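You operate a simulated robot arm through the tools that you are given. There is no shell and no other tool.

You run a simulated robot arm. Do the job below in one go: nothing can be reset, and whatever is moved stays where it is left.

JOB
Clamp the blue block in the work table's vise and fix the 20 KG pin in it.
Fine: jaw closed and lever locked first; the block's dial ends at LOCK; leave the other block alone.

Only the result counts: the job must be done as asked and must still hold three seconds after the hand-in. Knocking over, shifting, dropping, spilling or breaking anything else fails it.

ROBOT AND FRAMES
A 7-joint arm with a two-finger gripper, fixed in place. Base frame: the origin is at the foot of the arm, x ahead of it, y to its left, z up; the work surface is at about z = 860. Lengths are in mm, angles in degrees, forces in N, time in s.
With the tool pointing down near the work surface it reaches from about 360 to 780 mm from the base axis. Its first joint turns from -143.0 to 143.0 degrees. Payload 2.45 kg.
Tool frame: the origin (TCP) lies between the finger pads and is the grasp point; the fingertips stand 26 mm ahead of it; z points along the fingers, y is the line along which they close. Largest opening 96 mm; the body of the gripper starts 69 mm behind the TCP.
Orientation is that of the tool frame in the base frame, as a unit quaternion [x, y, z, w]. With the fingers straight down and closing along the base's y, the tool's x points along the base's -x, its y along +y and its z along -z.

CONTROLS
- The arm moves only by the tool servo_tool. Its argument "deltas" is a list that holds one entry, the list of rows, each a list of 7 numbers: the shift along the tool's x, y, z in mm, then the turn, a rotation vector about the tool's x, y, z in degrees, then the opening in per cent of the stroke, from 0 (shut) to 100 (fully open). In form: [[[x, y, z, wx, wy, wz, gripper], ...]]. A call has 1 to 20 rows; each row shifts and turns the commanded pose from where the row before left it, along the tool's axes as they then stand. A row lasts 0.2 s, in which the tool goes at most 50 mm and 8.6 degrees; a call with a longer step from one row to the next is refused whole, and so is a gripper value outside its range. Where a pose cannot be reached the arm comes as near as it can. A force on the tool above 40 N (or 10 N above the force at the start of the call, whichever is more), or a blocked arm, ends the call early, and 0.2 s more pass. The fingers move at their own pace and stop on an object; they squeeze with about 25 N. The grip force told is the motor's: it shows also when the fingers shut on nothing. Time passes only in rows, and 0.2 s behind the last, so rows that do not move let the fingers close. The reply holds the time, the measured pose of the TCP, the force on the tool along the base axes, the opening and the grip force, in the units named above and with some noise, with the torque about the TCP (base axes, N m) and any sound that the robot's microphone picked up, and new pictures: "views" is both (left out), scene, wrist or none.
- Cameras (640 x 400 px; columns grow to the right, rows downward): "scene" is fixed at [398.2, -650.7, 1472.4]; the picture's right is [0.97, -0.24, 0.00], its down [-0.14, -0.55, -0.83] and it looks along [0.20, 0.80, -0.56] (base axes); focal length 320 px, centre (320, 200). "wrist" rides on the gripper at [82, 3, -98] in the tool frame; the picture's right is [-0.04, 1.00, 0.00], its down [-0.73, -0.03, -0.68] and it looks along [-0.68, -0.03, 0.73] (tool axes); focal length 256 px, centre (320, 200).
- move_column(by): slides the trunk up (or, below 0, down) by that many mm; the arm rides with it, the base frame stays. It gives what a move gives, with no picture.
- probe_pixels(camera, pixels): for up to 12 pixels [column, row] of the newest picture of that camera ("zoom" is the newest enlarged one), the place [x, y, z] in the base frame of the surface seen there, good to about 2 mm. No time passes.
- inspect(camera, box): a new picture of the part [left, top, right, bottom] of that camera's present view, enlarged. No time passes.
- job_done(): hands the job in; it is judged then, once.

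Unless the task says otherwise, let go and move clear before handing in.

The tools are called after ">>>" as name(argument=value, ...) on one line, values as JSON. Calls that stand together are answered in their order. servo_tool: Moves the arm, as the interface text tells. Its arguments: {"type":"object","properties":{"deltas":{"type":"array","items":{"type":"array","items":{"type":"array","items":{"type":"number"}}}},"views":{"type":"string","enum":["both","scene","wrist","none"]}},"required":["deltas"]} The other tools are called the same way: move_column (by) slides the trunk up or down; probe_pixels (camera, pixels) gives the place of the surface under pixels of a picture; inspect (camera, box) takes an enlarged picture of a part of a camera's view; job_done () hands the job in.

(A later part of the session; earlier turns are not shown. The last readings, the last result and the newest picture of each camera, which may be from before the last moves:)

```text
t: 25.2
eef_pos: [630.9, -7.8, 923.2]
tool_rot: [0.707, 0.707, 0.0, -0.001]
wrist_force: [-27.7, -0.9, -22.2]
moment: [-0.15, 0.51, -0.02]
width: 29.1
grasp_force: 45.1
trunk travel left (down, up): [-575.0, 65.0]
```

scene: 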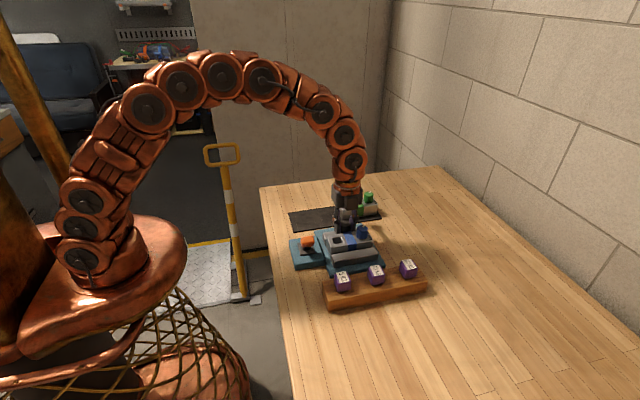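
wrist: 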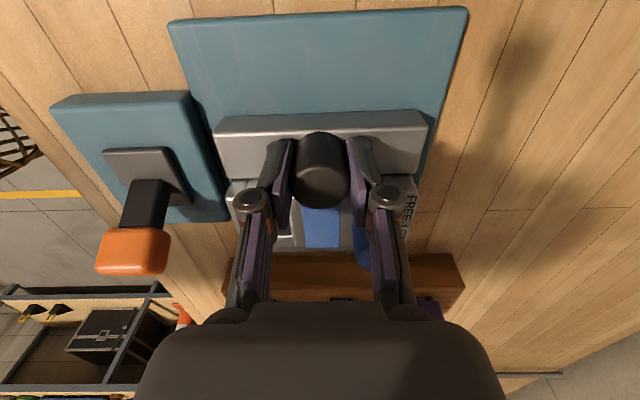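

Side and vertical loads have wound up through the grip. I'll briefly open the fingers a few mm to relieve them, then re-grip.

>>> servo_tool(deltas=[[[0, 0, 0, 0, 0, 0, 40], [0, 0, 0, 0, 0, 0, 40], [0, 0, 0, 0, 0, 0, 40]]], views="wrist")

```text
t: 26.0
eef_pos: [631.7, -7.6, 926.2]
tool_rot: [0.708, 0.707, 0.0, 0.0]
wrist_force: [0.0, 0.9, -0.6]
moment: [0.01, -0.03, 0.0]
width: 38.5
grasp_force: 0.1
trunk travel left (down, up): [-575.0, 65.0]
```

wrist: 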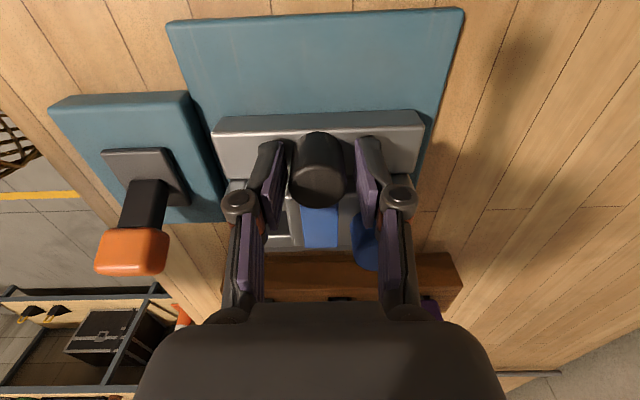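

Loads are gone and the knob sits about 1.5 mm toward -x of the finger centre. I'll re-centre, re-grip, and push -y gently.

>>> servo_tool(deltas=[[[0, -1.5, 0.5, 0, 0, 0, 40], [0, 0, 0, 0, 0, 0, 20], [0, 0, 0, 0, 0, 0, 20], [0, 0, 0, 0, 0, 0, 20]]], views="none")

```text
t: 27.0
eef_pos: [630.0, -7.7, 925.4]
tool_rot: [0.707, 0.708, 0.001, 0.001]
wrist_force: [8.4, 0.4, 3.3]
moment: [-0.08, -0.19, 0.01]
width: 29.3
grasp_force: 44.8
trunk travel left (down, up): [-575.0, 65.0]
```

>>> servo_tool(deltas=[[[-1, 0.4, 0, 0, 0, 0, 20], [-1, 0, 0, 0, 0, 0, 20], [-1, 0, 0, 0, 0, 0, 20], [0, 0, 0, 0, 0, 0, 20]]], views="none")

```text
t: 28.0
eef_pos: [630.0, -8.2, 925.6]
tool_rot: [0.707, 0.707, 0.001, 0.0]
wrist_force: [11.4, 29.3, 11.0]
moment: [0.7, -0.28, 0.16]
width: 29.4
grasp_force: 44.9
trunk travel left (down, up): [-575.0, 65.0]
```

The push is now resisted (+29 N in y), so the block is squeezed between both jaws. I'll release the knob, raise, and look.

>>> servo_tool(deltas=[[[0, 0, 0, 0, 0, 0, 50], [0, 0, 0, 0, 0, 0, 55], [0, 0, 0, 0, 0, 0, 55], [0, 0, -15, 0, 0, 0, 55], [0, 0, -30, 0, 0, 0, 55], [0, 0, -30, 0, 0, 0, 55], [0, 0, 0, 0, 0, 0, 55]]], views="both")

```text
t: 29.6
eef_pos: [628.9, -9.4, 1000.9]
tool_rot: [0.707, 0.708, 0.0, 0.0]
wrist_force: [0.0, -1.0, 0.5]
moment: [0.0, -0.01, 0.03]
width: 53.0
grasp_force: 0.1
trunk travel left (down, up): [-575.0, 65.0]
```

scene: 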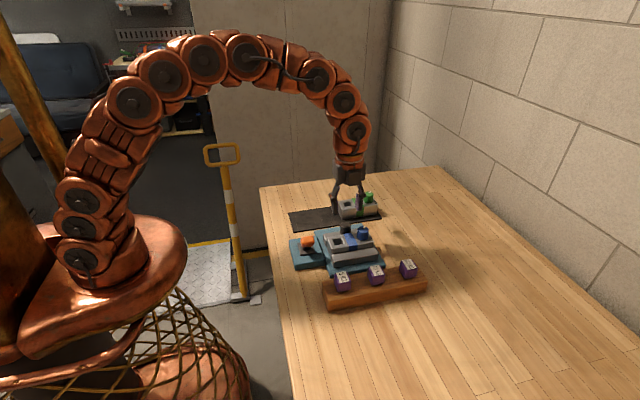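
wrist: 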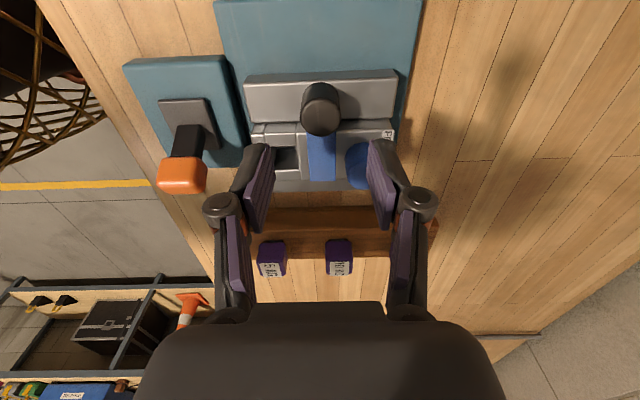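

>>> inspect(camera="scene", box=[280, 215, 400, 290])

>>> inspect(camera="wrist", box=[110, 50, 430, 250])

```text
5.33 times, centred on (340, 252) of scene
```

zoom: 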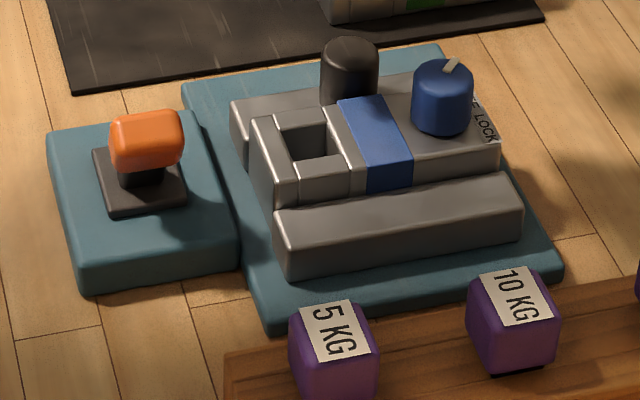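

```text
2.00 times, centred on (270, 150) of wrist
```

zoom: 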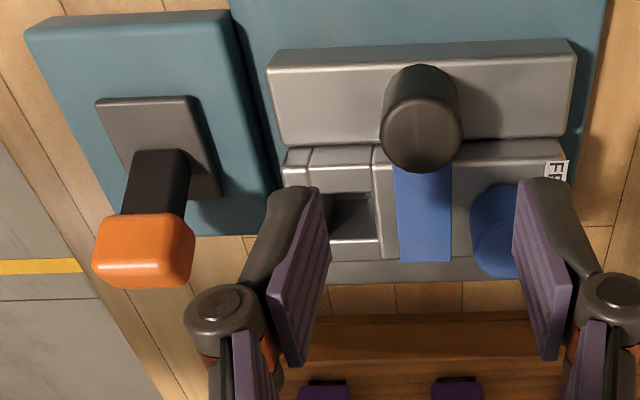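

The block sits flush between both jaws (scene zoom 370,165). The orange lever leans toward -y, with its handle at about (512,-57,934) and foot at (513,-27,890), so it probably swings about x. I'll shut the fingers and come down on its -y side at (512,-100).

>>> servo_tool(deltas=[[[-15, -25, 0, 0, 0, 0, 20], [-25, -32, 0, 0, 0, 0, 0], [-25, -32, 0, 0, 0, 0, 0], [-25, -28, 0, 0, 0, 0, 0], [0, 0, 20, 0, 0, 0, 0], [0, 0, 15, 0, 0, 0, 0], [0, 0, 0, 0, 0, 0, 0]]], views="both")

```text
t: 31.2
eef_pos: [511.8, -101.7, 964.3]
tool_rot: [0.708, 0.707, 0.0, 0.0]
wrist_force: [0.8, -0.1, -0.2]
moment: [0.04, -0.02, 0.02]
width: 0.1
grasp_force: 24.8
trunk travel left (down, up): [-575.0, 65.0]
```

scene: 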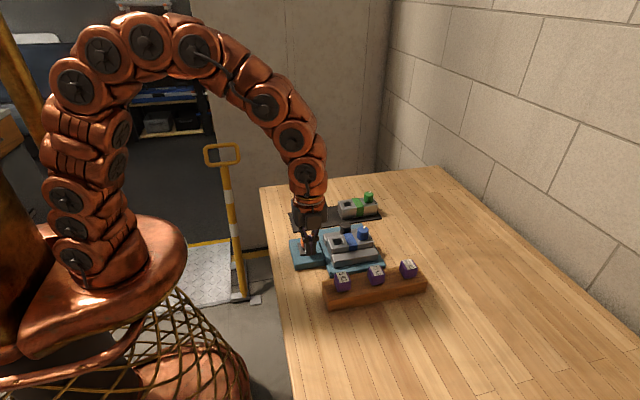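
wrist: 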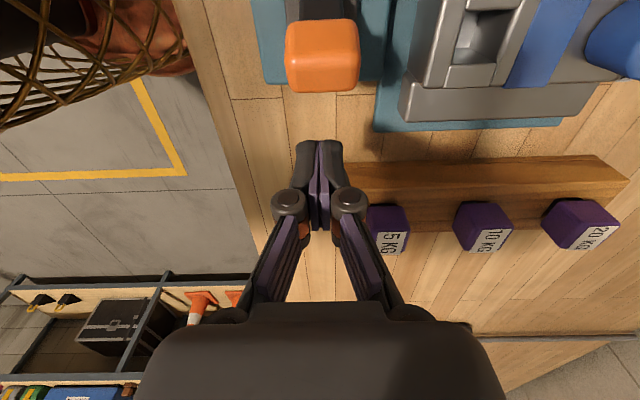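

The shut fingers line up in x with the orange handle (wrist 323,55). I'll descend 20 mm and start pushing in +y.

>>> servo_tool(deltas=[[[0, 0, 15, 0, 0, 0, 0], [0, 0, 5, 0, 0, 0, 0], [10, 0, 0, 0, 0, 0, 0], [10, 0, 0, 0, 0, 0, 0], [5, 0, 0, 0, 0, 0, 0], [5, 0, 0, 0, 0, 0, 0], [5, 0, 0, 0, 0, 0, 0], [0, 0, 0, 0, 0, 0, 0]]], views="both")

```text
t: 33.0
eef_pos: [512.1, -66.2, 945.1]
tool_rot: [0.707, 0.708, 0.0, -0.001]
wrist_force: [-0.8, -0.9, -0.2]
moment: [-0.01, -0.01, 0.03]
width: 5.9
grasp_force: 28.3
trunk travel left (down, up): [-575.0, 65.0]
```

scene: 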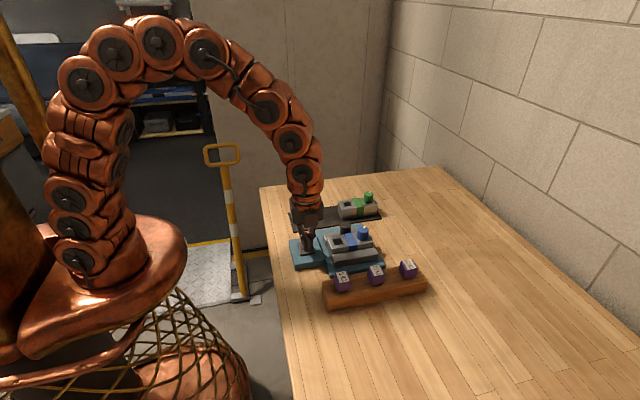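
wrist: 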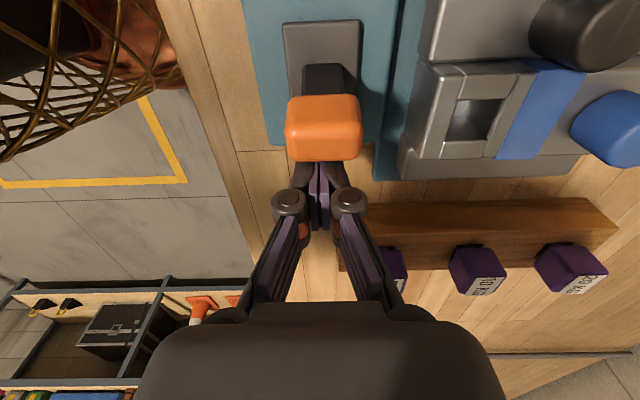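

The reading shows width 5.9 and no wrist force, so I'll check whether the handle moved or the fingers slid beneath it.

>>> inspect(camera="wrist", box=[240, 10, 400, 230])

>>> inspect(camera="scene", box=[280, 215, 360, 275])

>>> probe_pixels(camera="wrist", pixels=[[323, 110], [323, 140], [290, 130], [358, 130], [323, 155], [323, 70], [323, 85], [323, 180], [310, 180], [335, 180]])

```text
1.82 times, centred on (320, 120) of wrist
```

zoom: 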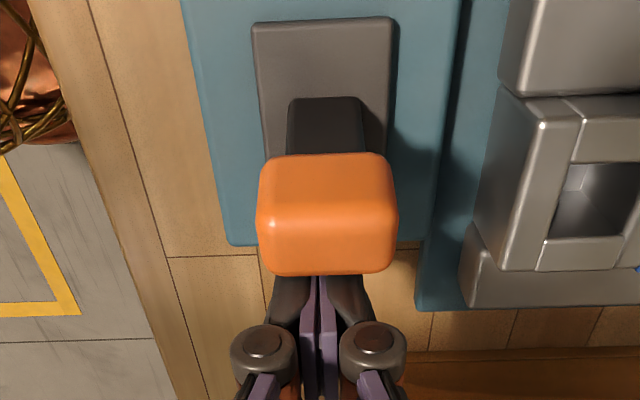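

```text
6.67 times, centred on (320, 245) of scene
```

zoom: 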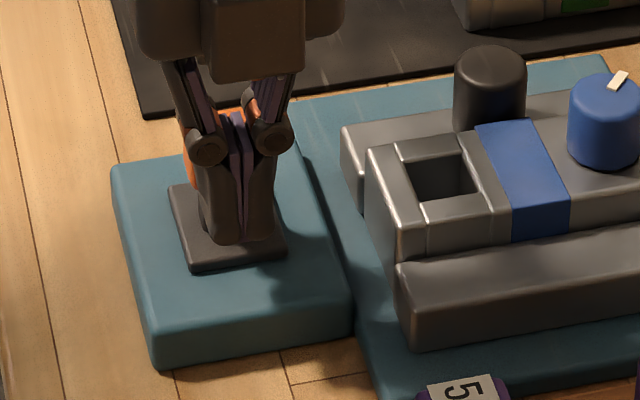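

```text
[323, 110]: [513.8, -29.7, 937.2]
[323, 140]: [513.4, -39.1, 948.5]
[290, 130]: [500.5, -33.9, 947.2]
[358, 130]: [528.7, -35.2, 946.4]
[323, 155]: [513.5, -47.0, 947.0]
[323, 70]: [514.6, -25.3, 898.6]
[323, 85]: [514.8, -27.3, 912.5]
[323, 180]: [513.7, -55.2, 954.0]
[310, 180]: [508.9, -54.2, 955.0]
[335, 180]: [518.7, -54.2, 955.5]
```

The handle is following the push (now about y -40, top z≈948), so it does swing about x. I'll keep pushing +y in small steps until a stop or click.

>>> servo_tool(deltas=[[[5, 0, 0, 0, 0, 0, 0], [5, 0, 0, 0, 0, 0, 0], [5, 0, 0, 0, 0, 0, 0], [5, 0, 0, 0, 0, 0, 0], [0, 0, 0, 0, 0, 0, 0]]], views="both")

```text
t: 34.2
eef_pos: [512.2, -46.6, 945.4]
tool_rot: [0.707, 0.707, 0.001, 0.0]
wrist_force: [-0.1, -0.5, 0.0]
moment: [-0.02, 0.04, 0.01]
width: 0.2
grasp_force: 28.2
trunk travel left (down, up): [-575.0, 65.0]
```

scene: 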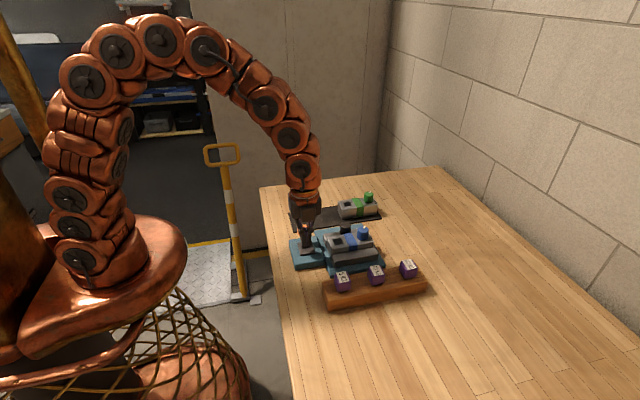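
wrist: 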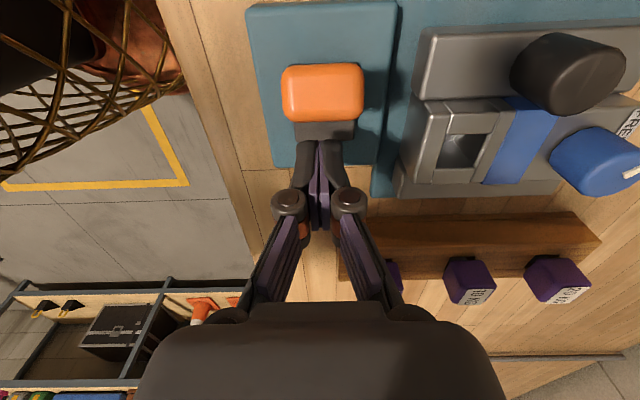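

>>> probe_pixels(camera="wrist", pixels=[[323, 75], [323, 95], [323, 115], [290, 95], [358, 95], [323, 128], [323, 140], [323, 66]])

>>> inspect(camera="scene", box=[280, 205, 360, 265])

>>> inspect(camera="wrist", box=[240, 0, 400, 160])

```text
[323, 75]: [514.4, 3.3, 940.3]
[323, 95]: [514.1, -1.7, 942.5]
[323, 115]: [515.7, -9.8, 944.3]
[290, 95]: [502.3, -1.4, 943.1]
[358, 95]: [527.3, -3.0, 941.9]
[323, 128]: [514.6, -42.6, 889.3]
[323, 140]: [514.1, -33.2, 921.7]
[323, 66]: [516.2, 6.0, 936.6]
```

```text
6.67 times, centred on (320, 235) of scene
```

zoom: 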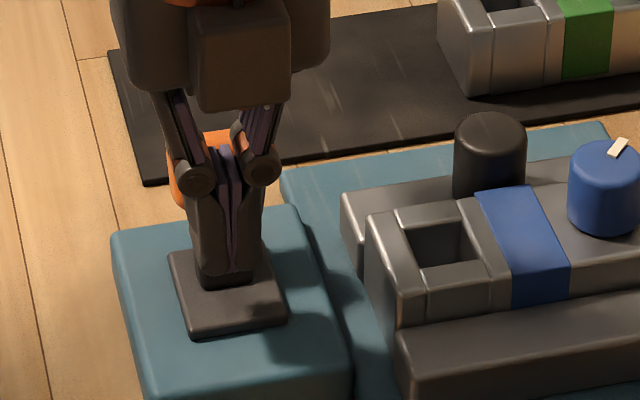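

```text
2.50 times, centred on (320, 80) of wrist
```

zoom: 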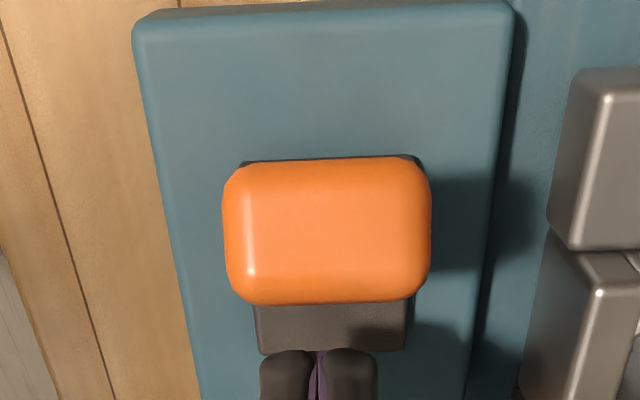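

The handle now leans to +y (centre about y=-2, z≈942), the mirror of its start, ahead of the fingers. I'll push a bit further to confirm it's hard against its stop.

>>> servo_tool(deltas=[[[6, 0, 0, 0, 0, 0, 0], [6, 0, 0, 0, 0, 0, 0], [5, 0, 0, 0, 0, 0, 0], [3, 0, 0, 0, 0, 0, 0], [3, 0, 0, 0, 0, 0, 0], [3, 0, 0, 0, 0, 0, 0], [2, 0, 0, 0, 0, 0, 0], [0, 0, 0, 0, 0, 0, 0]]], views="both")

```text
t: 35.1
eef_pos: [512.4, -34.1, 945.3]
tool_rot: [0.706, 0.708, -0.002, 0.005]
wrist_force: [4.2, -27.4, 1.3]
moment: [-0.63, -0.09, -0.09]
width: 6.0
grasp_force: 28.1
trunk travel left (down, up): [-575.0, 65.0]
stopped in row 4: the force on the tool passed its limit at 47 N (the readings are from after the stop); the commanded pose is now the measured one
```

scene: 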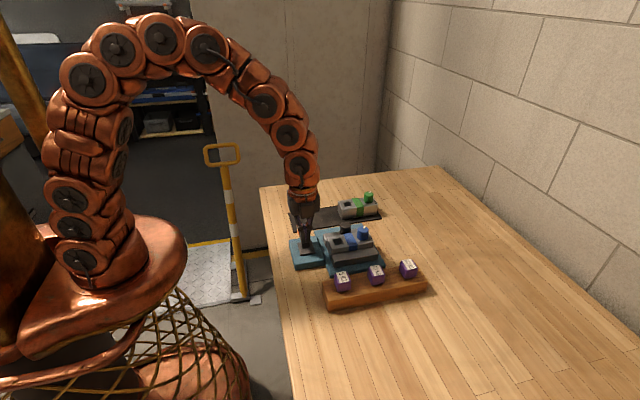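
wrist: 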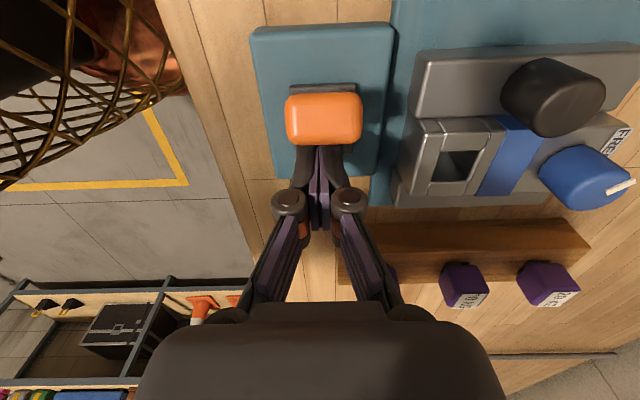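

The push hit a hard stop (47 N), with the fingers bearing on the lever's shaft. I'll check the handle's position to see whether it moved any further.

>>> probe_pixels(camera="wrist", pixels=[[323, 100], [323, 120], [323, 135], [290, 118], [358, 118], [323, 143], [323, 88], [445, 155], [560, 90]])

>>> servo_tool(deltas=[[[-6, 0, 0, 0, 0, 0, 0], [-14, 0, 0, 0, 0, 0, 0], [-20, 0, 0, 0, 0, 0, 0], [-20, 0, 0, 0, 0, 0, 0], [0, 0, -20, 0, 0, 0, 0], [0, 0, -25, 0, 0, 0, 0], [0, 0, 0, 0, 0, 0, 0]]], views="both")

```text
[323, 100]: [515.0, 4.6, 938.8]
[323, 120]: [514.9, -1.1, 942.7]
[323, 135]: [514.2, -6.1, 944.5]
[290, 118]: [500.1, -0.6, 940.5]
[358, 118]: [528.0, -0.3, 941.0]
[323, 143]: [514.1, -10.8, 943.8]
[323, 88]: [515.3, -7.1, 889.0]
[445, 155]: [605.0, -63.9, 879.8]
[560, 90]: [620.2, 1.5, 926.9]
```

```text
t: 36.7
eef_pos: [512.7, -90.0, 991.9]
tool_rot: [0.706, 0.708, -0.002, 0.003]
wrist_force: [0.9, 0.1, -0.3]
moment: [-0.04, 0.02, 0.0]
width: 0.1
grasp_force: 28.9
trunk travel left (down, up): [-575.0, 65.0]
```

scene: 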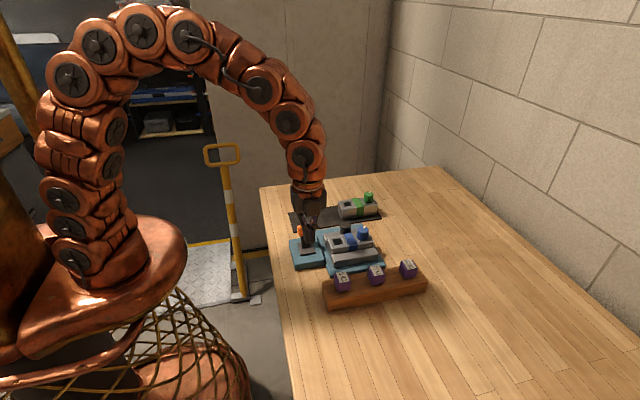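
wrist: 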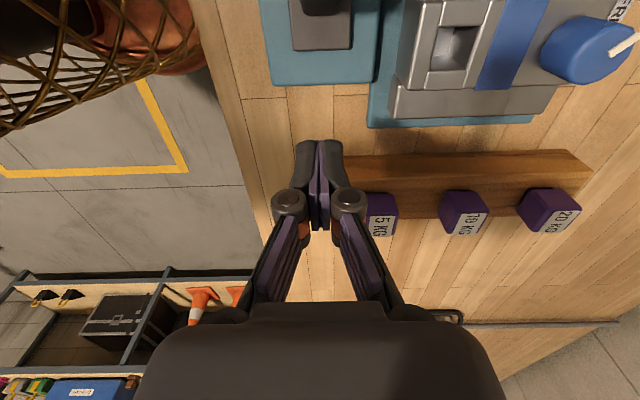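

The lever held at the same place (handle y≈-1, z≈942) under 47 N, so it is at its locked stop. Next I'll move toward the 20 KG pin (wrist 548,208), stopping short at about (715,-133) for a close look, with the fingers open to about 55 mm.

>>> servo_tool(deltas=[[[0, 30, 0, 0, 0, 0, 0], [-5, 40, 0, 0, 0, 0, 0], [-10, 40, 0, 0, 0, 0, 30], [-10, 40, 0, 0, 0, 0, 55], [-10, 30, 0, 0, 0, 0, 58], [-8, 22, 0, 0, 0, 0, 58], [0, 0, 0, 0, 0, 0, 58]]], views="both")

```text
t: 38.3
eef_pos: [712.6, -135.5, 992.0]
tool_rot: [0.707, 0.707, -0.002, 0.003]
wrist_force: [0.3, 0.0, 0.3]
moment: [-0.02, 0.0, -0.01]
width: 55.6
grasp_force: 0.1
trunk travel left (down, up): [-575.0, 65.0]
```

scene: 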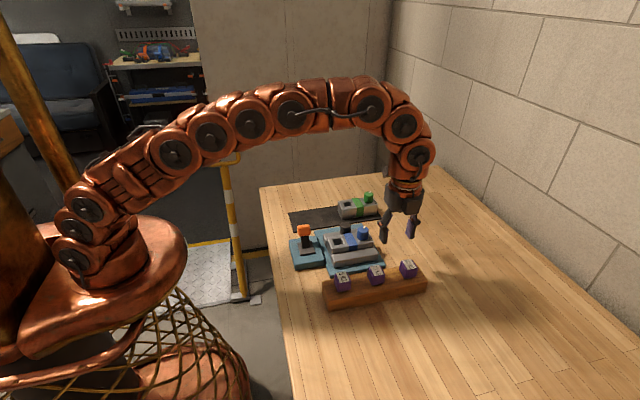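
wrist: 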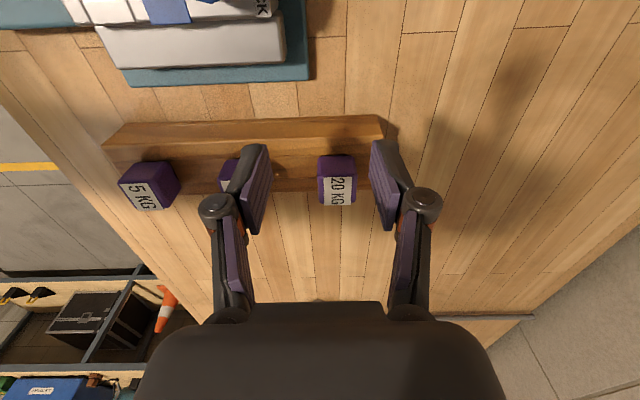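

>>> inspect(camera="wrist", box=[290, 130, 390, 230])

>>> inspect(camera="scene", box=[280, 215, 440, 315])

```text
4.00 times, centred on (340, 180) of wrist
```

zoom: 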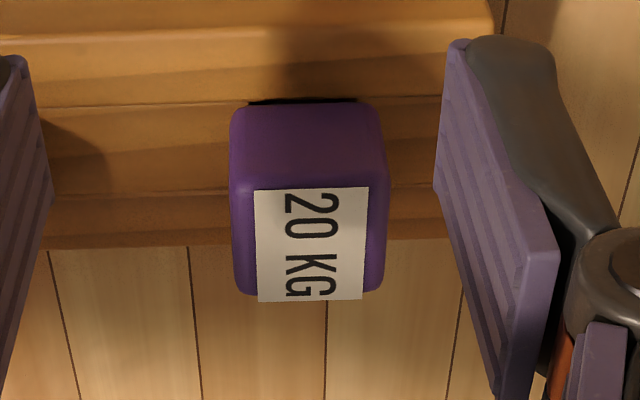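

```text
4.00 times, centred on (360, 265) of scene
```

zoom: 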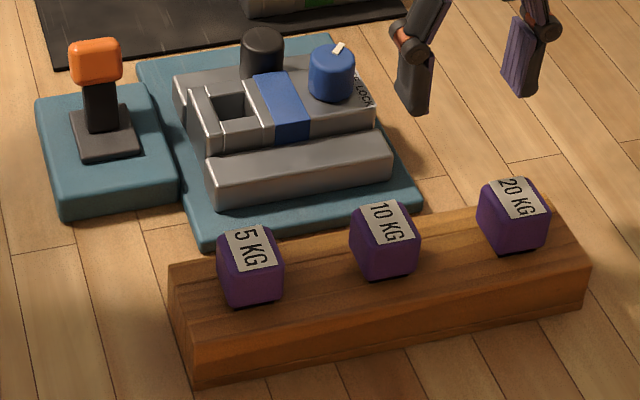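

>>> inspect(camera="wrist", box=[280, 100, 410, 230])

```text
3.08 times, centred on (345, 165) of wrist
```

zoom: 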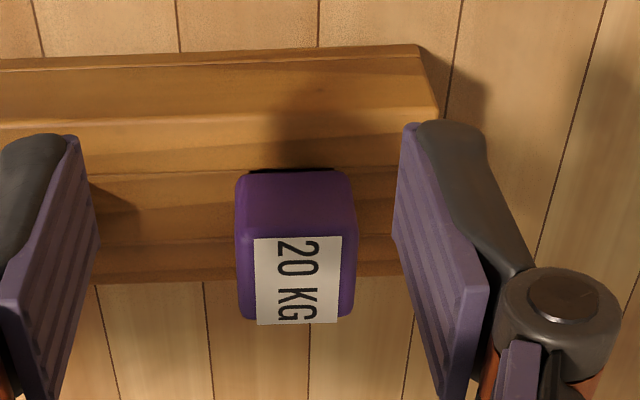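

>>> probe_pixels(camera="zoom", pixels=[[240, 240], [350, 236], [295, 320], [295, 232], [240, 305], [352, 305], [295, 175], [245, 180], [345, 178], [200, 90], [200, 150], [200, 230]])

>>> probe_pixels(camera="zoom", pixels=[[258, 242], [340, 240], [258, 320], [338, 318], [200, 118], [200, 275], [380, 170], [295, 165], [430, 100], [100, 125], [415, 130], [295, 270]])

```text
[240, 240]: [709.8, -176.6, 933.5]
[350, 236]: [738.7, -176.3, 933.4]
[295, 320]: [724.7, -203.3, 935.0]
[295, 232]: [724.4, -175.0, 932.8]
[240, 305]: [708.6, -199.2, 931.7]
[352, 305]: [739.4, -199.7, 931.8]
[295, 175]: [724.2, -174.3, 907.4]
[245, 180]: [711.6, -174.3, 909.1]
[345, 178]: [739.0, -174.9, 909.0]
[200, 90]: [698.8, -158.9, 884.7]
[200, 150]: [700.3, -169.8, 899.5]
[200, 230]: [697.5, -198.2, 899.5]
```

```text
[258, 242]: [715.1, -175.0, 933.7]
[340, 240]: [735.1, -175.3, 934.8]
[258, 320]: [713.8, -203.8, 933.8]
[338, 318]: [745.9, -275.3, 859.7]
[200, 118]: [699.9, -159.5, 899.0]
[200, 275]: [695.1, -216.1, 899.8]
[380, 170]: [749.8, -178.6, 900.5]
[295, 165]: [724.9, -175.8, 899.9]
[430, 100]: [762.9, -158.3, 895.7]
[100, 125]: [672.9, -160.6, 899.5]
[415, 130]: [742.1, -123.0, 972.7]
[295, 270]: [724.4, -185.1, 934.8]
```

The 20 KG cap measures x 708.5–740, y -204.5 to -174, z 907–935, square to the axes, centred at (724.3,-189.5). I'll move above it with a 0.35° tilt correction and re-check.

>>> servo_tool(deltas=[[[-20, 4, 0, 0, 0.35, 0, 58], [-20, 4, 0, 0, 0, 0, 58], [-14, 3.5, 0, 0, 0, 0, 58], [0, 0, 20, 0, 0, 0, 58], [0, 0, 0, 0, 0, 0, 58]]], views="wrist")

>>> servo_tool(deltas=[[[0, 0, 0, 0, 0, 0, 58]]], views="wrist")

```text
t: 39.5
eef_pos: [728.5, -188.6, 971.0]
tool_rot: [0.706, 0.708, 0.0, 0.0]
wrist_force: [0.1, -0.4, 0.6]
moment: [0.01, -0.02, 0.0]
width: 55.7
grasp_force: 0.1
trunk travel left (down, up): [-575.0, 65.0]
```

wrist: 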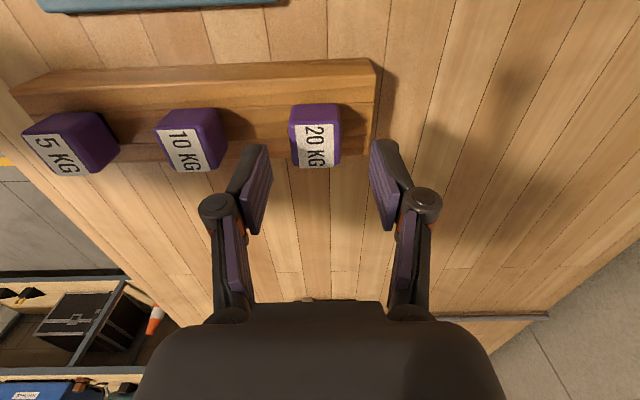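

```text
t: 39.9
eef_pos: [728.0, -190.0, 972.1]
tool_rot: [0.706, 0.708, 0.0, 0.001]
wrist_force: [0.3, -0.2, 0.0]
moment: [0.01, 0.0, -0.03]
width: 55.8
grasp_force: 0.0
trunk travel left (down, up): [-575.0, 65.0]
```

wrist: 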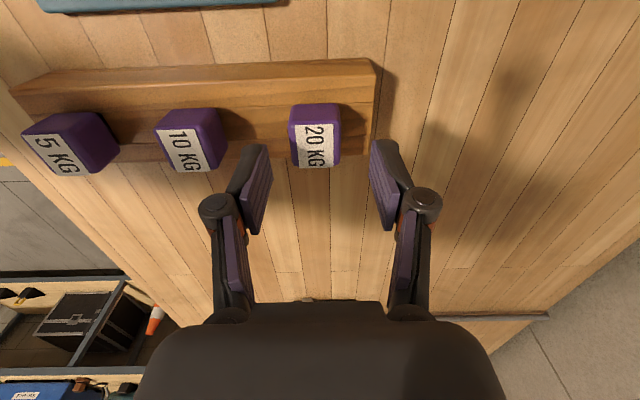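

The TCP reads x≈728, about 4 mm past the cap centre, which matches the cap at column 315. I'll correct and descend to z≈930 so the fingertips stay just above the rack top.

>>> servo_tool(deltas=[[[0, -3.8, 10, 0, 0, 0, 58], [0, 0, 15, 0, 0, 0, 58], [0, 0, 10, 0, 0, 0, 58], [0, 0, 5, 0, 0, 0, 58], [0, 0, 0, 0, 0, 0, 58]]], views="both")

```text
t: 41.1
eef_pos: [722.7, -188.0, 932.2]
tool_rot: [0.706, 0.708, 0.001, 0.002]
wrist_force: [-0.3, -0.7, 0.1]
moment: [0.02, 0.01, 0.0]
width: 55.7
grasp_force: 0.0
trunk travel left (down, up): [-575.0, 65.0]
```

scene: 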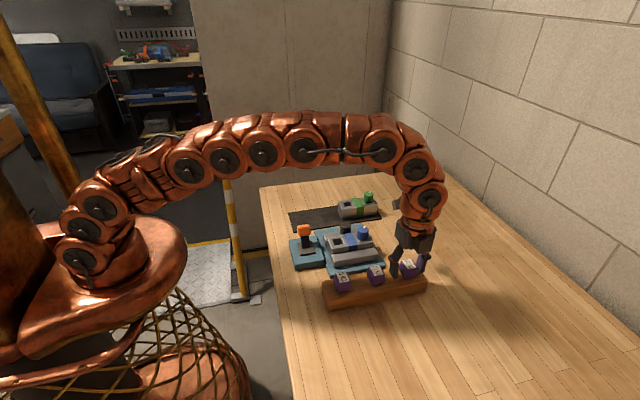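
wrist: 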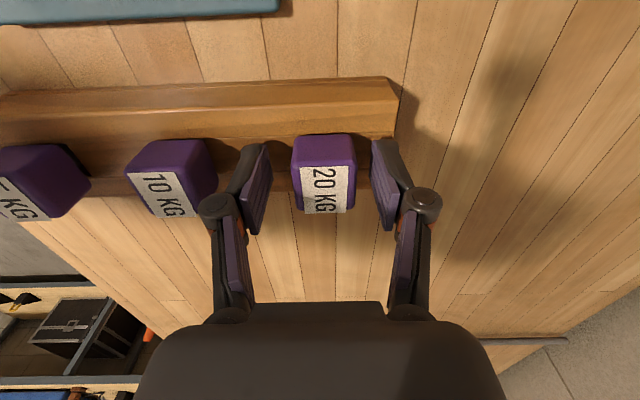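

The cap is centred between the pads (cols 291–356 vs pads 272–372). I'll close on it.

>>> servo_tool(deltas=[[[0, 0, 1, 0, 0, 0, 20], [0, 0, 0, 0, 0, 0, 20], [0, 0, 0, 0, 0, 0, 20], [0, 0, 0, 0, 0, 0, 20]]], views="wrist")

```text
t: 42.1
eef_pos: [723.4, -188.9, 930.8]
tool_rot: [0.707, 0.708, 0.0, 0.002]
wrist_force: [-0.7, -0.7, 2.1]
moment: [-0.06, 0.0, -0.01]
width: 31.1
grasp_force: 25.0
trunk travel left (down, up): [-575.0, 65.0]
```

wrist: 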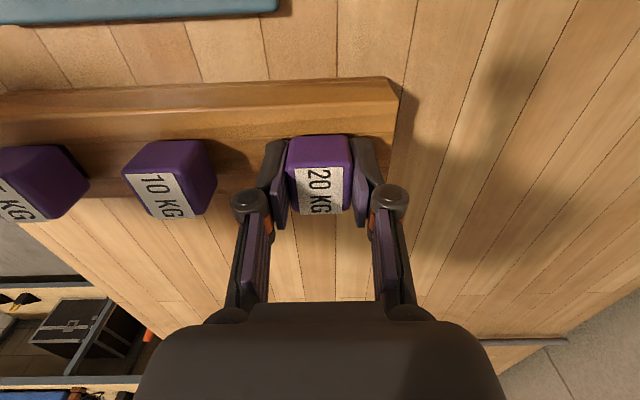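

Gripped at 31.1 mm with little side load. I'll draw the pin straight up slowly.

>>> servo_tool(deltas=[[[0, 0, -3, 0, 0, 0, 20], [0, 0, -6, 0, 0, 0, 20], [0, 0, -8, 0, 0, 0, 20], [0, 0, -10, 0, 0, 0, 20], [0, 0, -10, 0, 0, 0, 20], [0, 0, -13, 0, 0, 0, 20], [0, 0, 0, 0, 0, 0, 20]]], views="both")

```text
t: 43.7
eef_pos: [723.5, -187.4, 980.5]
tool_rot: [0.707, 0.707, 0.0, 0.001]
wrist_force: [-0.8, -0.3, -1.3]
moment: [-0.02, -0.01, 0.02]
width: 31.2
grasp_force: 25.1
trunk travel left (down, up): [-575.0, 65.0]
```

scene: 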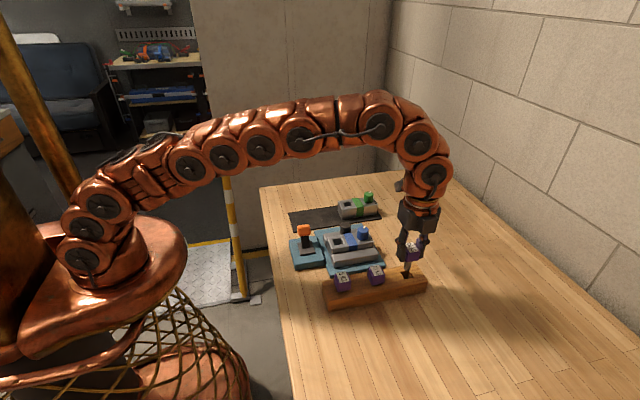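
wrist: 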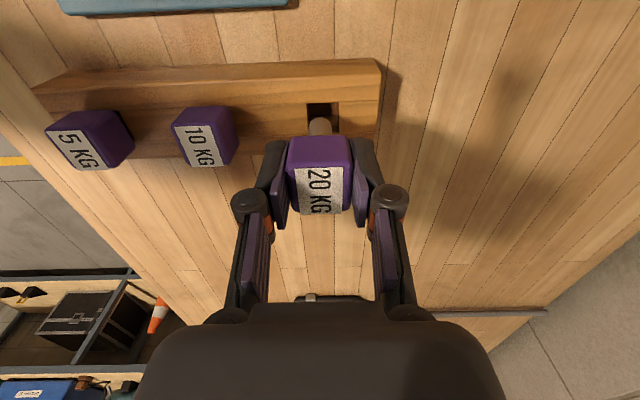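

>>> inspect(camera="scene", box=[370, 220, 450, 290])

>>> inspect(camera="wrist", box=[260, 80, 400, 220])

```text
5.71 times, centred on (410, 255) of scene
```

zoom: 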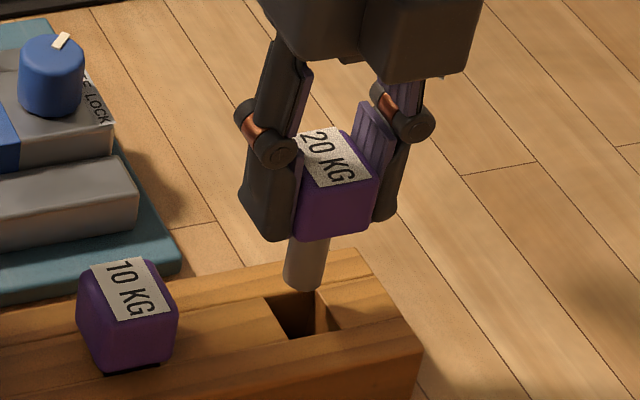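

```text
2.86 times, centred on (330, 150) of wrist
```

zoom: 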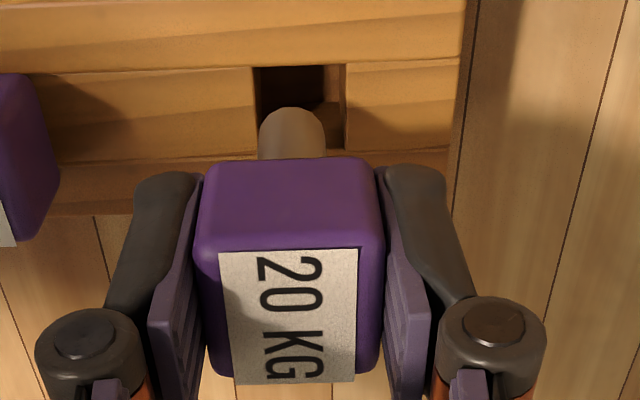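

The pin has a round shaft in a square socket, and it appears nearly or fully out. I'll probe the shaft's bottom and the cap.

>>> probe_pixels(camera="zoom", pixels=[[260, 130], [292, 125], [325, 130], [292, 115], [292, 112], [290, 180], [290, 375], [207, 250], [375, 250], [220, 175], [365, 170], [292, 90]])

>>> inspect(camera="scene", box=[390, 235, 440, 285])

```text
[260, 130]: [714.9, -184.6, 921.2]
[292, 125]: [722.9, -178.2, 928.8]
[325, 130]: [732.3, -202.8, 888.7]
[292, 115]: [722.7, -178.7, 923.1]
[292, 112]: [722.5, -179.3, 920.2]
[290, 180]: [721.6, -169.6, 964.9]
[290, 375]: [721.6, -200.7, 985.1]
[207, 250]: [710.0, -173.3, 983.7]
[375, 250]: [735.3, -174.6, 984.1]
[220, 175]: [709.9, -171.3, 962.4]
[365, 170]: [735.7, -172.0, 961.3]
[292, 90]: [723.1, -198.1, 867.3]
```

```text
8.00 times, centred on (415, 260) of scene
```

zoom: 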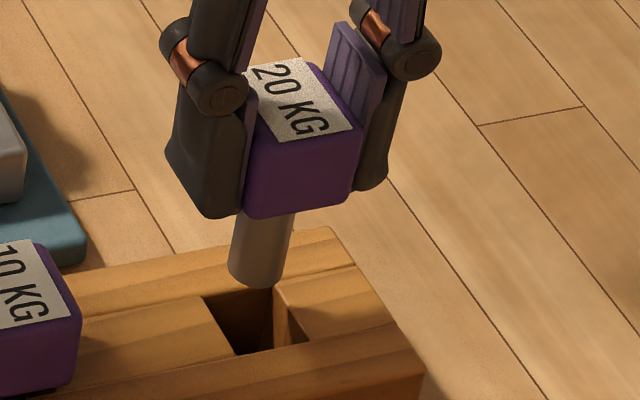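

The shaft is round, about 18 mm in diameter, with its bottom at z≈918 (about 62 mm below the TCP), so it is clear of the rack. I'll zoom the scene on the clamped block to locate its hole.

>>> inspect(camera="scene", box=[310, 215, 390, 275])

```text
6.67 times, centred on (350, 245) of scene
```

zoom: 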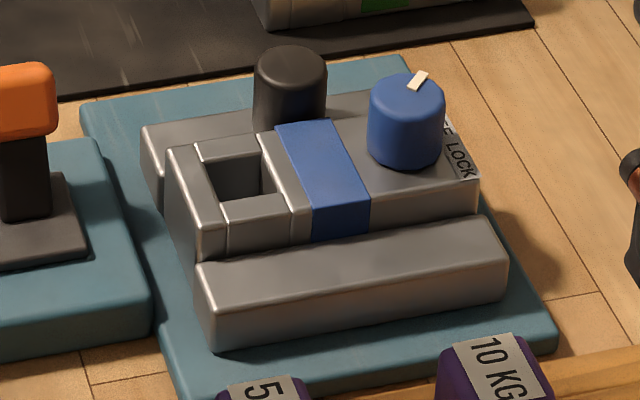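

>>> probe_pixels(camera="zoom", pixels=[[225, 147], [250, 210], [190, 180], [275, 175], [175, 155], [205, 225], [300, 210], [470, 175], [235, 165], [240, 185], [335, 130], [365, 200]])

>>> servo_tool(deltas=[[[0, 0, -20, 0, 0, 0, 20], [0, 0, -25, 0, 0, 0, 20], [15, -10, 0, 0, 0, 0, 20], [25, -20, 0, 0, 0, 0, 20], [25, -25, 0, 0, 0, 0, 20], [25, -25, 0, 0, 0, 0, 20], [20, -25, 0, 0, 0, 0, 20], [15, -15, 0, 0, 0, 0, 20], [5, -6, 0, 0, 0, 0, 20], [0, 0, 0, 0, 0, 0, 20]]], views="both")

```text
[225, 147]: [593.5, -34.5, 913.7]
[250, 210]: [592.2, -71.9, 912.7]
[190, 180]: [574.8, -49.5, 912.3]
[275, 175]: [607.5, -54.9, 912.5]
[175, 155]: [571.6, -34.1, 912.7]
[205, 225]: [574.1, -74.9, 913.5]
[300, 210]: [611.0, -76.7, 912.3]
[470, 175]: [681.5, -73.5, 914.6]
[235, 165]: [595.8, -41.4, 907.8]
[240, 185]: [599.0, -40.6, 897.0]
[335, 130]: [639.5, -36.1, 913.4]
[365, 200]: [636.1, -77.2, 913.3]
```

```text
t: 45.9
eef_pos: [595.2, -58.0, 1025.2]
tool_rot: [0.706, 0.708, 0.002, 0.002]
wrist_force: [-1.1, 0.6, -0.7]
moment: [-0.01, -0.01, 0.0]
width: 31.2
grasp_force: 25.2
trunk travel left (down, up): [-575.0, 65.0]
```

scene: 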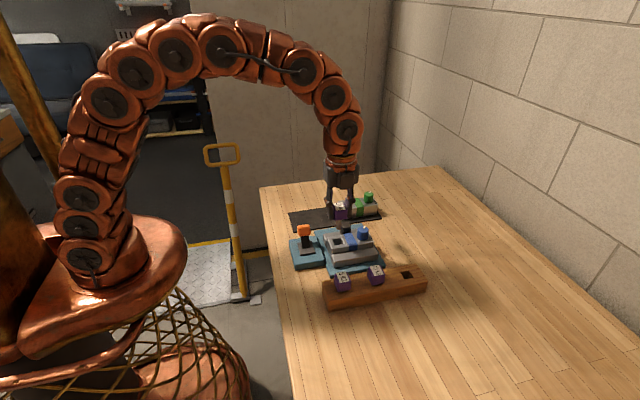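
wrist: 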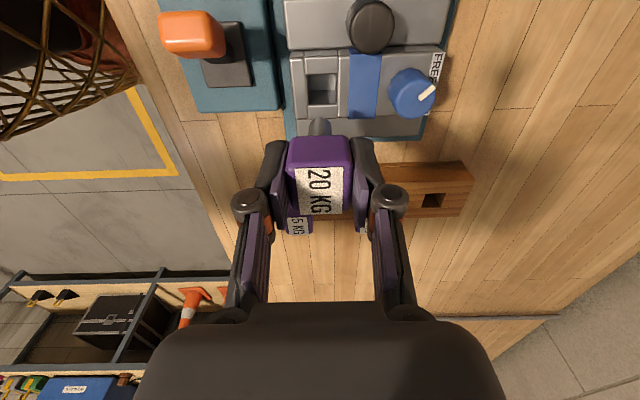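

The pin hangs just short of the hole in the wrist view (hole at 323,88; shaft end at 320,127). I'll zoom there and probe the hole edges and the shaft end.

>>> inspect(camera="wrist", box=[280, 50, 370, 150])

```text
4.00 times, centred on (325, 100) of wrist
```

zoom: 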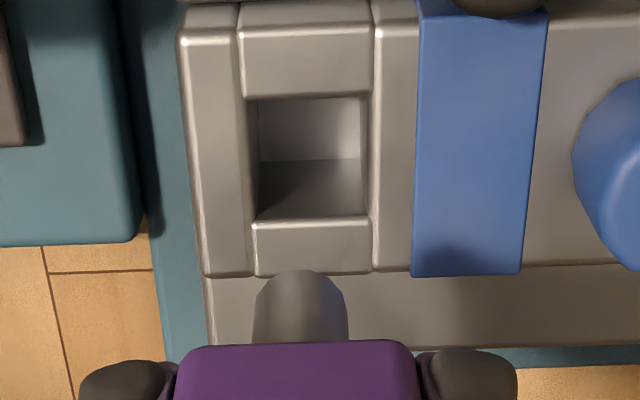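

>>> probe_pixels(camera="zoom", pixels=[[240, 150], [374, 150], [305, 88], [310, 230], [310, 185], [310, 200], [310, 130], [300, 276], [258, 300], [344, 300], [300, 300], [300, 330]])

>>> servo_tool(deltas=[[[0, 0, 0, 0, 0, 0, 20]]], views="none")

```text
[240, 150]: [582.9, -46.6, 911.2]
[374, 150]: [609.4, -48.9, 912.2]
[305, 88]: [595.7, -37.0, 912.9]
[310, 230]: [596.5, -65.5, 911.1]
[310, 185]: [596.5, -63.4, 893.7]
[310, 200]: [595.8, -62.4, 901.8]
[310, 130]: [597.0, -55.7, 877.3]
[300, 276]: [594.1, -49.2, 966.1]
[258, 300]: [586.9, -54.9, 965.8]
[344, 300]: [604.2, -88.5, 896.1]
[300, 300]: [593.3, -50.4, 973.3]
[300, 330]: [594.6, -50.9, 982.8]
```

```text
t: 46.3
eef_pos: [594.1, -57.1, 1025.9]
tool_rot: [0.706, 0.708, 0.001, 0.002]
wrist_force: [-0.1, 0.1, -0.5]
moment: [0.01, -0.04, -0.03]
width: 31.1
grasp_force: 25.6
trunk travel left (down, up): [-575.0, 65.0]
```

The hole is 25 mm square, centred at (596,-51.2), with its floor at z≈876. The shaft is about 15 mm across and in line with the TCP. I'll shift (+1.7,+6.2) and lower to just above the hole.

>>> servo_tool(deltas=[[[6.2, 1.7, 0, 0, 0, 0, 20], [0, 0, 15, 0, 0, 0, 20], [0, 0, 15, 0, 0, 0, 20], [0, 0, 10, 0, 0, 0, 20], [0, 0, 0, 0, 0, 0, 20]]], views="both")

>>> inspect(camera="wrist", box=[240, 60, 400, 160])

>>> inspect(camera="scene", box=[310, 205, 390, 265])

```text
t: 47.5
eef_pos: [596.8, -51.5, 984.9]
tool_rot: [0.706, 0.708, -0.001, 0.001]
wrist_force: [-0.3, -0.3, -0.3]
moment: [0.01, 0.04, -0.03]
width: 31.0
grasp_force: 25.0
trunk travel left (down, up): [-575.0, 65.0]
```

scene: 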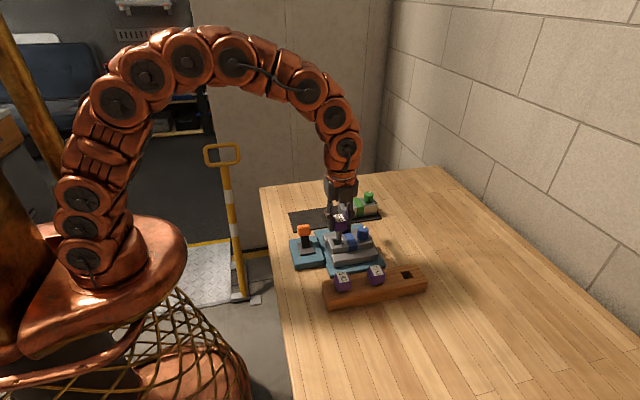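
wrist: 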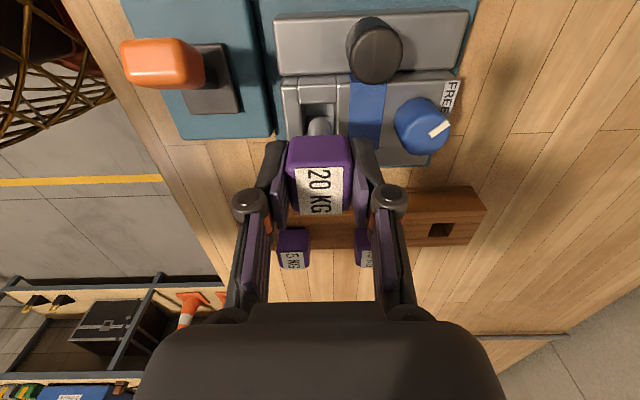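

```text
4.00 times, centred on (320, 110) of wrist
```

zoom: 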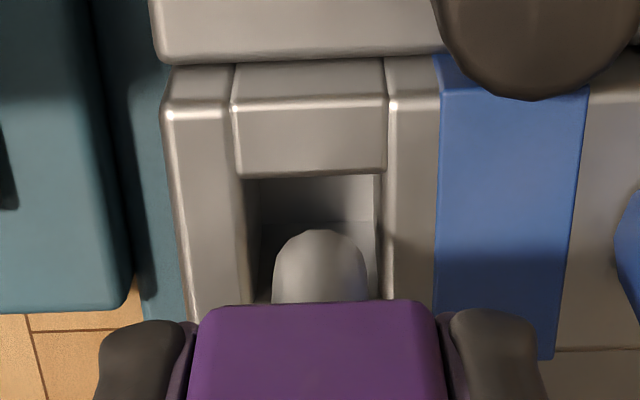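

```text
6.67 times, centred on (350, 235) of scene
```

zoom: 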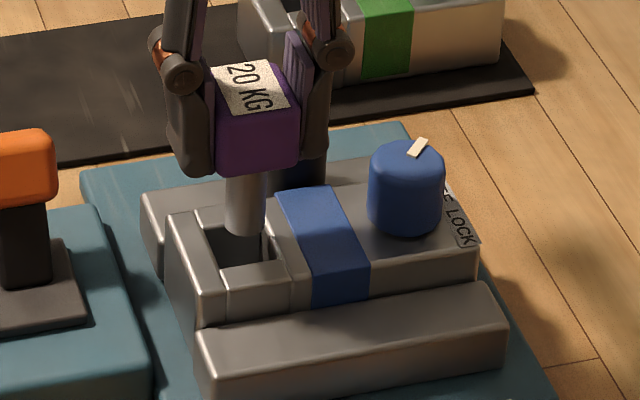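

>>> probe_pixels(camera="wrist", pixels=[[300, 115], [336, 115], [317.5, 103], [320, 119], [309.5, 130], [331, 130], [320, 125], [305, 110], [330, 110]])

>>> probe_pixels(camera="zoom", pixels=[[245, 233], [230, 215], [262, 215], [245, 215], [245, 285], [215, 265], [265, 245], [235, 228]])

```text
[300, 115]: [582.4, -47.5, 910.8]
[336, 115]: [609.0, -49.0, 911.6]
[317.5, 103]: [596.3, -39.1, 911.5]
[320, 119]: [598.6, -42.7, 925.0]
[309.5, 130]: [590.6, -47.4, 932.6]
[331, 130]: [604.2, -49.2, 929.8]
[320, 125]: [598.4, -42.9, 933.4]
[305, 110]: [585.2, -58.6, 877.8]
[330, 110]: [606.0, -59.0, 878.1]
```

```text
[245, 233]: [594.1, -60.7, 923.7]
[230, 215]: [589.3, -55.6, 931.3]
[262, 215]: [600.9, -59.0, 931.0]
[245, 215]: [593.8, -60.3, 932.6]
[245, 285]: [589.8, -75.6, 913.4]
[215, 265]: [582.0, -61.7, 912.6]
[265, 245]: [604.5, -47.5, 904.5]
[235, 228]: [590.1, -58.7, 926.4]
```

The shaft (centre about 597,-51.6) is aligned with the hole (596,-51.3) within 1 mm. I'll lower it in.

>>> servo_tool(deltas=[[[0, -0.7, 8, 0, 0, 0, 20], [0, 0, 10, 0, 0, 0, 20], [0, 0, 10, 0, 0, 0, 20], [0, 0, 8, 0, 0, 0, 20], [0, 0, 0, 0, 0, 0, 20]]], views="both")

>>> inspect(camera="scene", box=[310, 205, 390, 265])

```text
t: 48.7
eef_pos: [595.7, -51.8, 948.5]
tool_rot: [0.707, 0.707, 0.001, 0.0]
wrist_force: [0.3, 0.1, -1.0]
moment: [0.02, 0.04, 0.02]
width: 31.5
grasp_force: 25.1
trunk travel left (down, up): [-575.0, 65.0]
```

scene: 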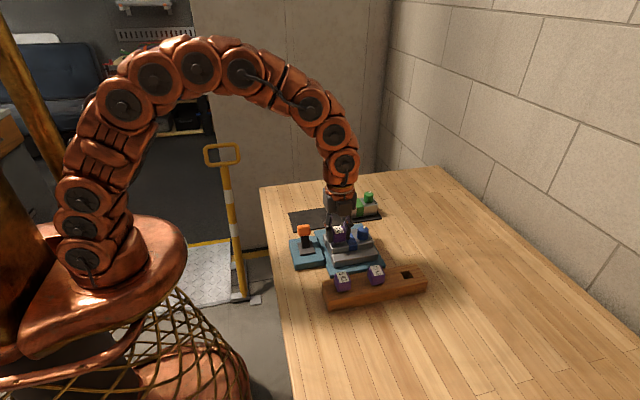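
wrist: 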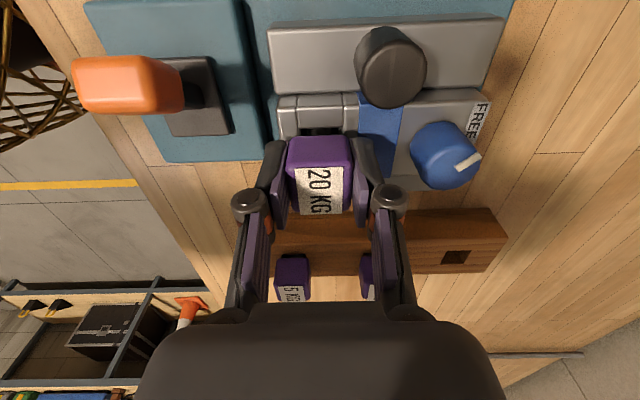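

```text
6.67 times, centred on (350, 235) of scene
```

zoom: 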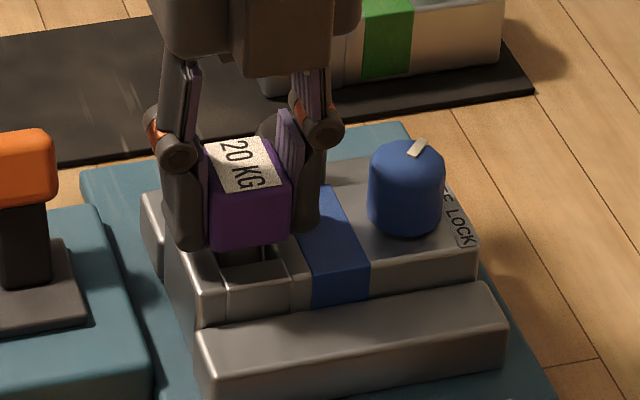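

The shaft is in the hole with no contact force. I'll lower the last ~10 mm in small steps until it seats.

>>> servo_tool(deltas=[[[0, 0, 4, 0, 0, 0, 20], [0, 0, 3, 0, 0, 0, 20], [0, 0, 1, 0, 0, 0, 20], [0, 0, 1, 0, 0, 0, 20], [0, 0, 0, 0, 0, 0, 20]]], views="wrist")

```text
t: 49.9
eef_pos: [595.6, -53.4, 941.1]
tool_rot: [0.706, 0.709, 0.0, 0.002]
wrist_force: [-0.8, 0.8, -1.1]
moment: [-0.02, 0.02, 0.02]
width: 31.2
grasp_force: 25.2
trunk travel left (down, up): [-575.0, 65.0]
```

wrist: 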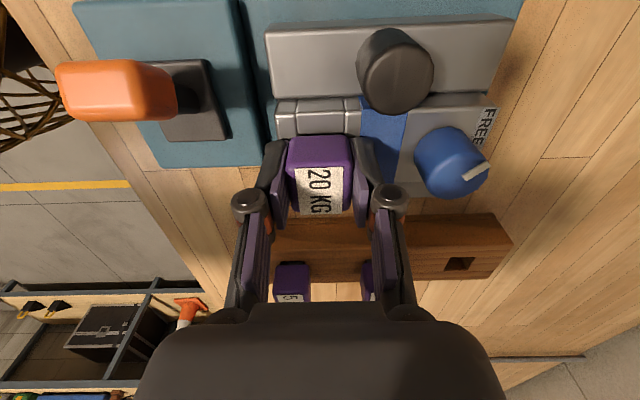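

>>> servo_tool(deltas=[[[0, 0, 1, 0, 0, 0, 20], [0, 0, 1, 0, 0, 0, 20], [0, 0, 0, 0, 0, 0, 20]]], views="none")

```text
t: 50.7
eef_pos: [596.8, -52.2, 938.4]
tool_rot: [0.706, 0.708, 0.001, 0.003]
wrist_force: [-0.9, 0.5, 23.7]
moment: [0.03, 0.1, 0.01]
width: 31.8
grasp_force: 25.0
trunk travel left (down, up): [-575.0, 65.0]
```

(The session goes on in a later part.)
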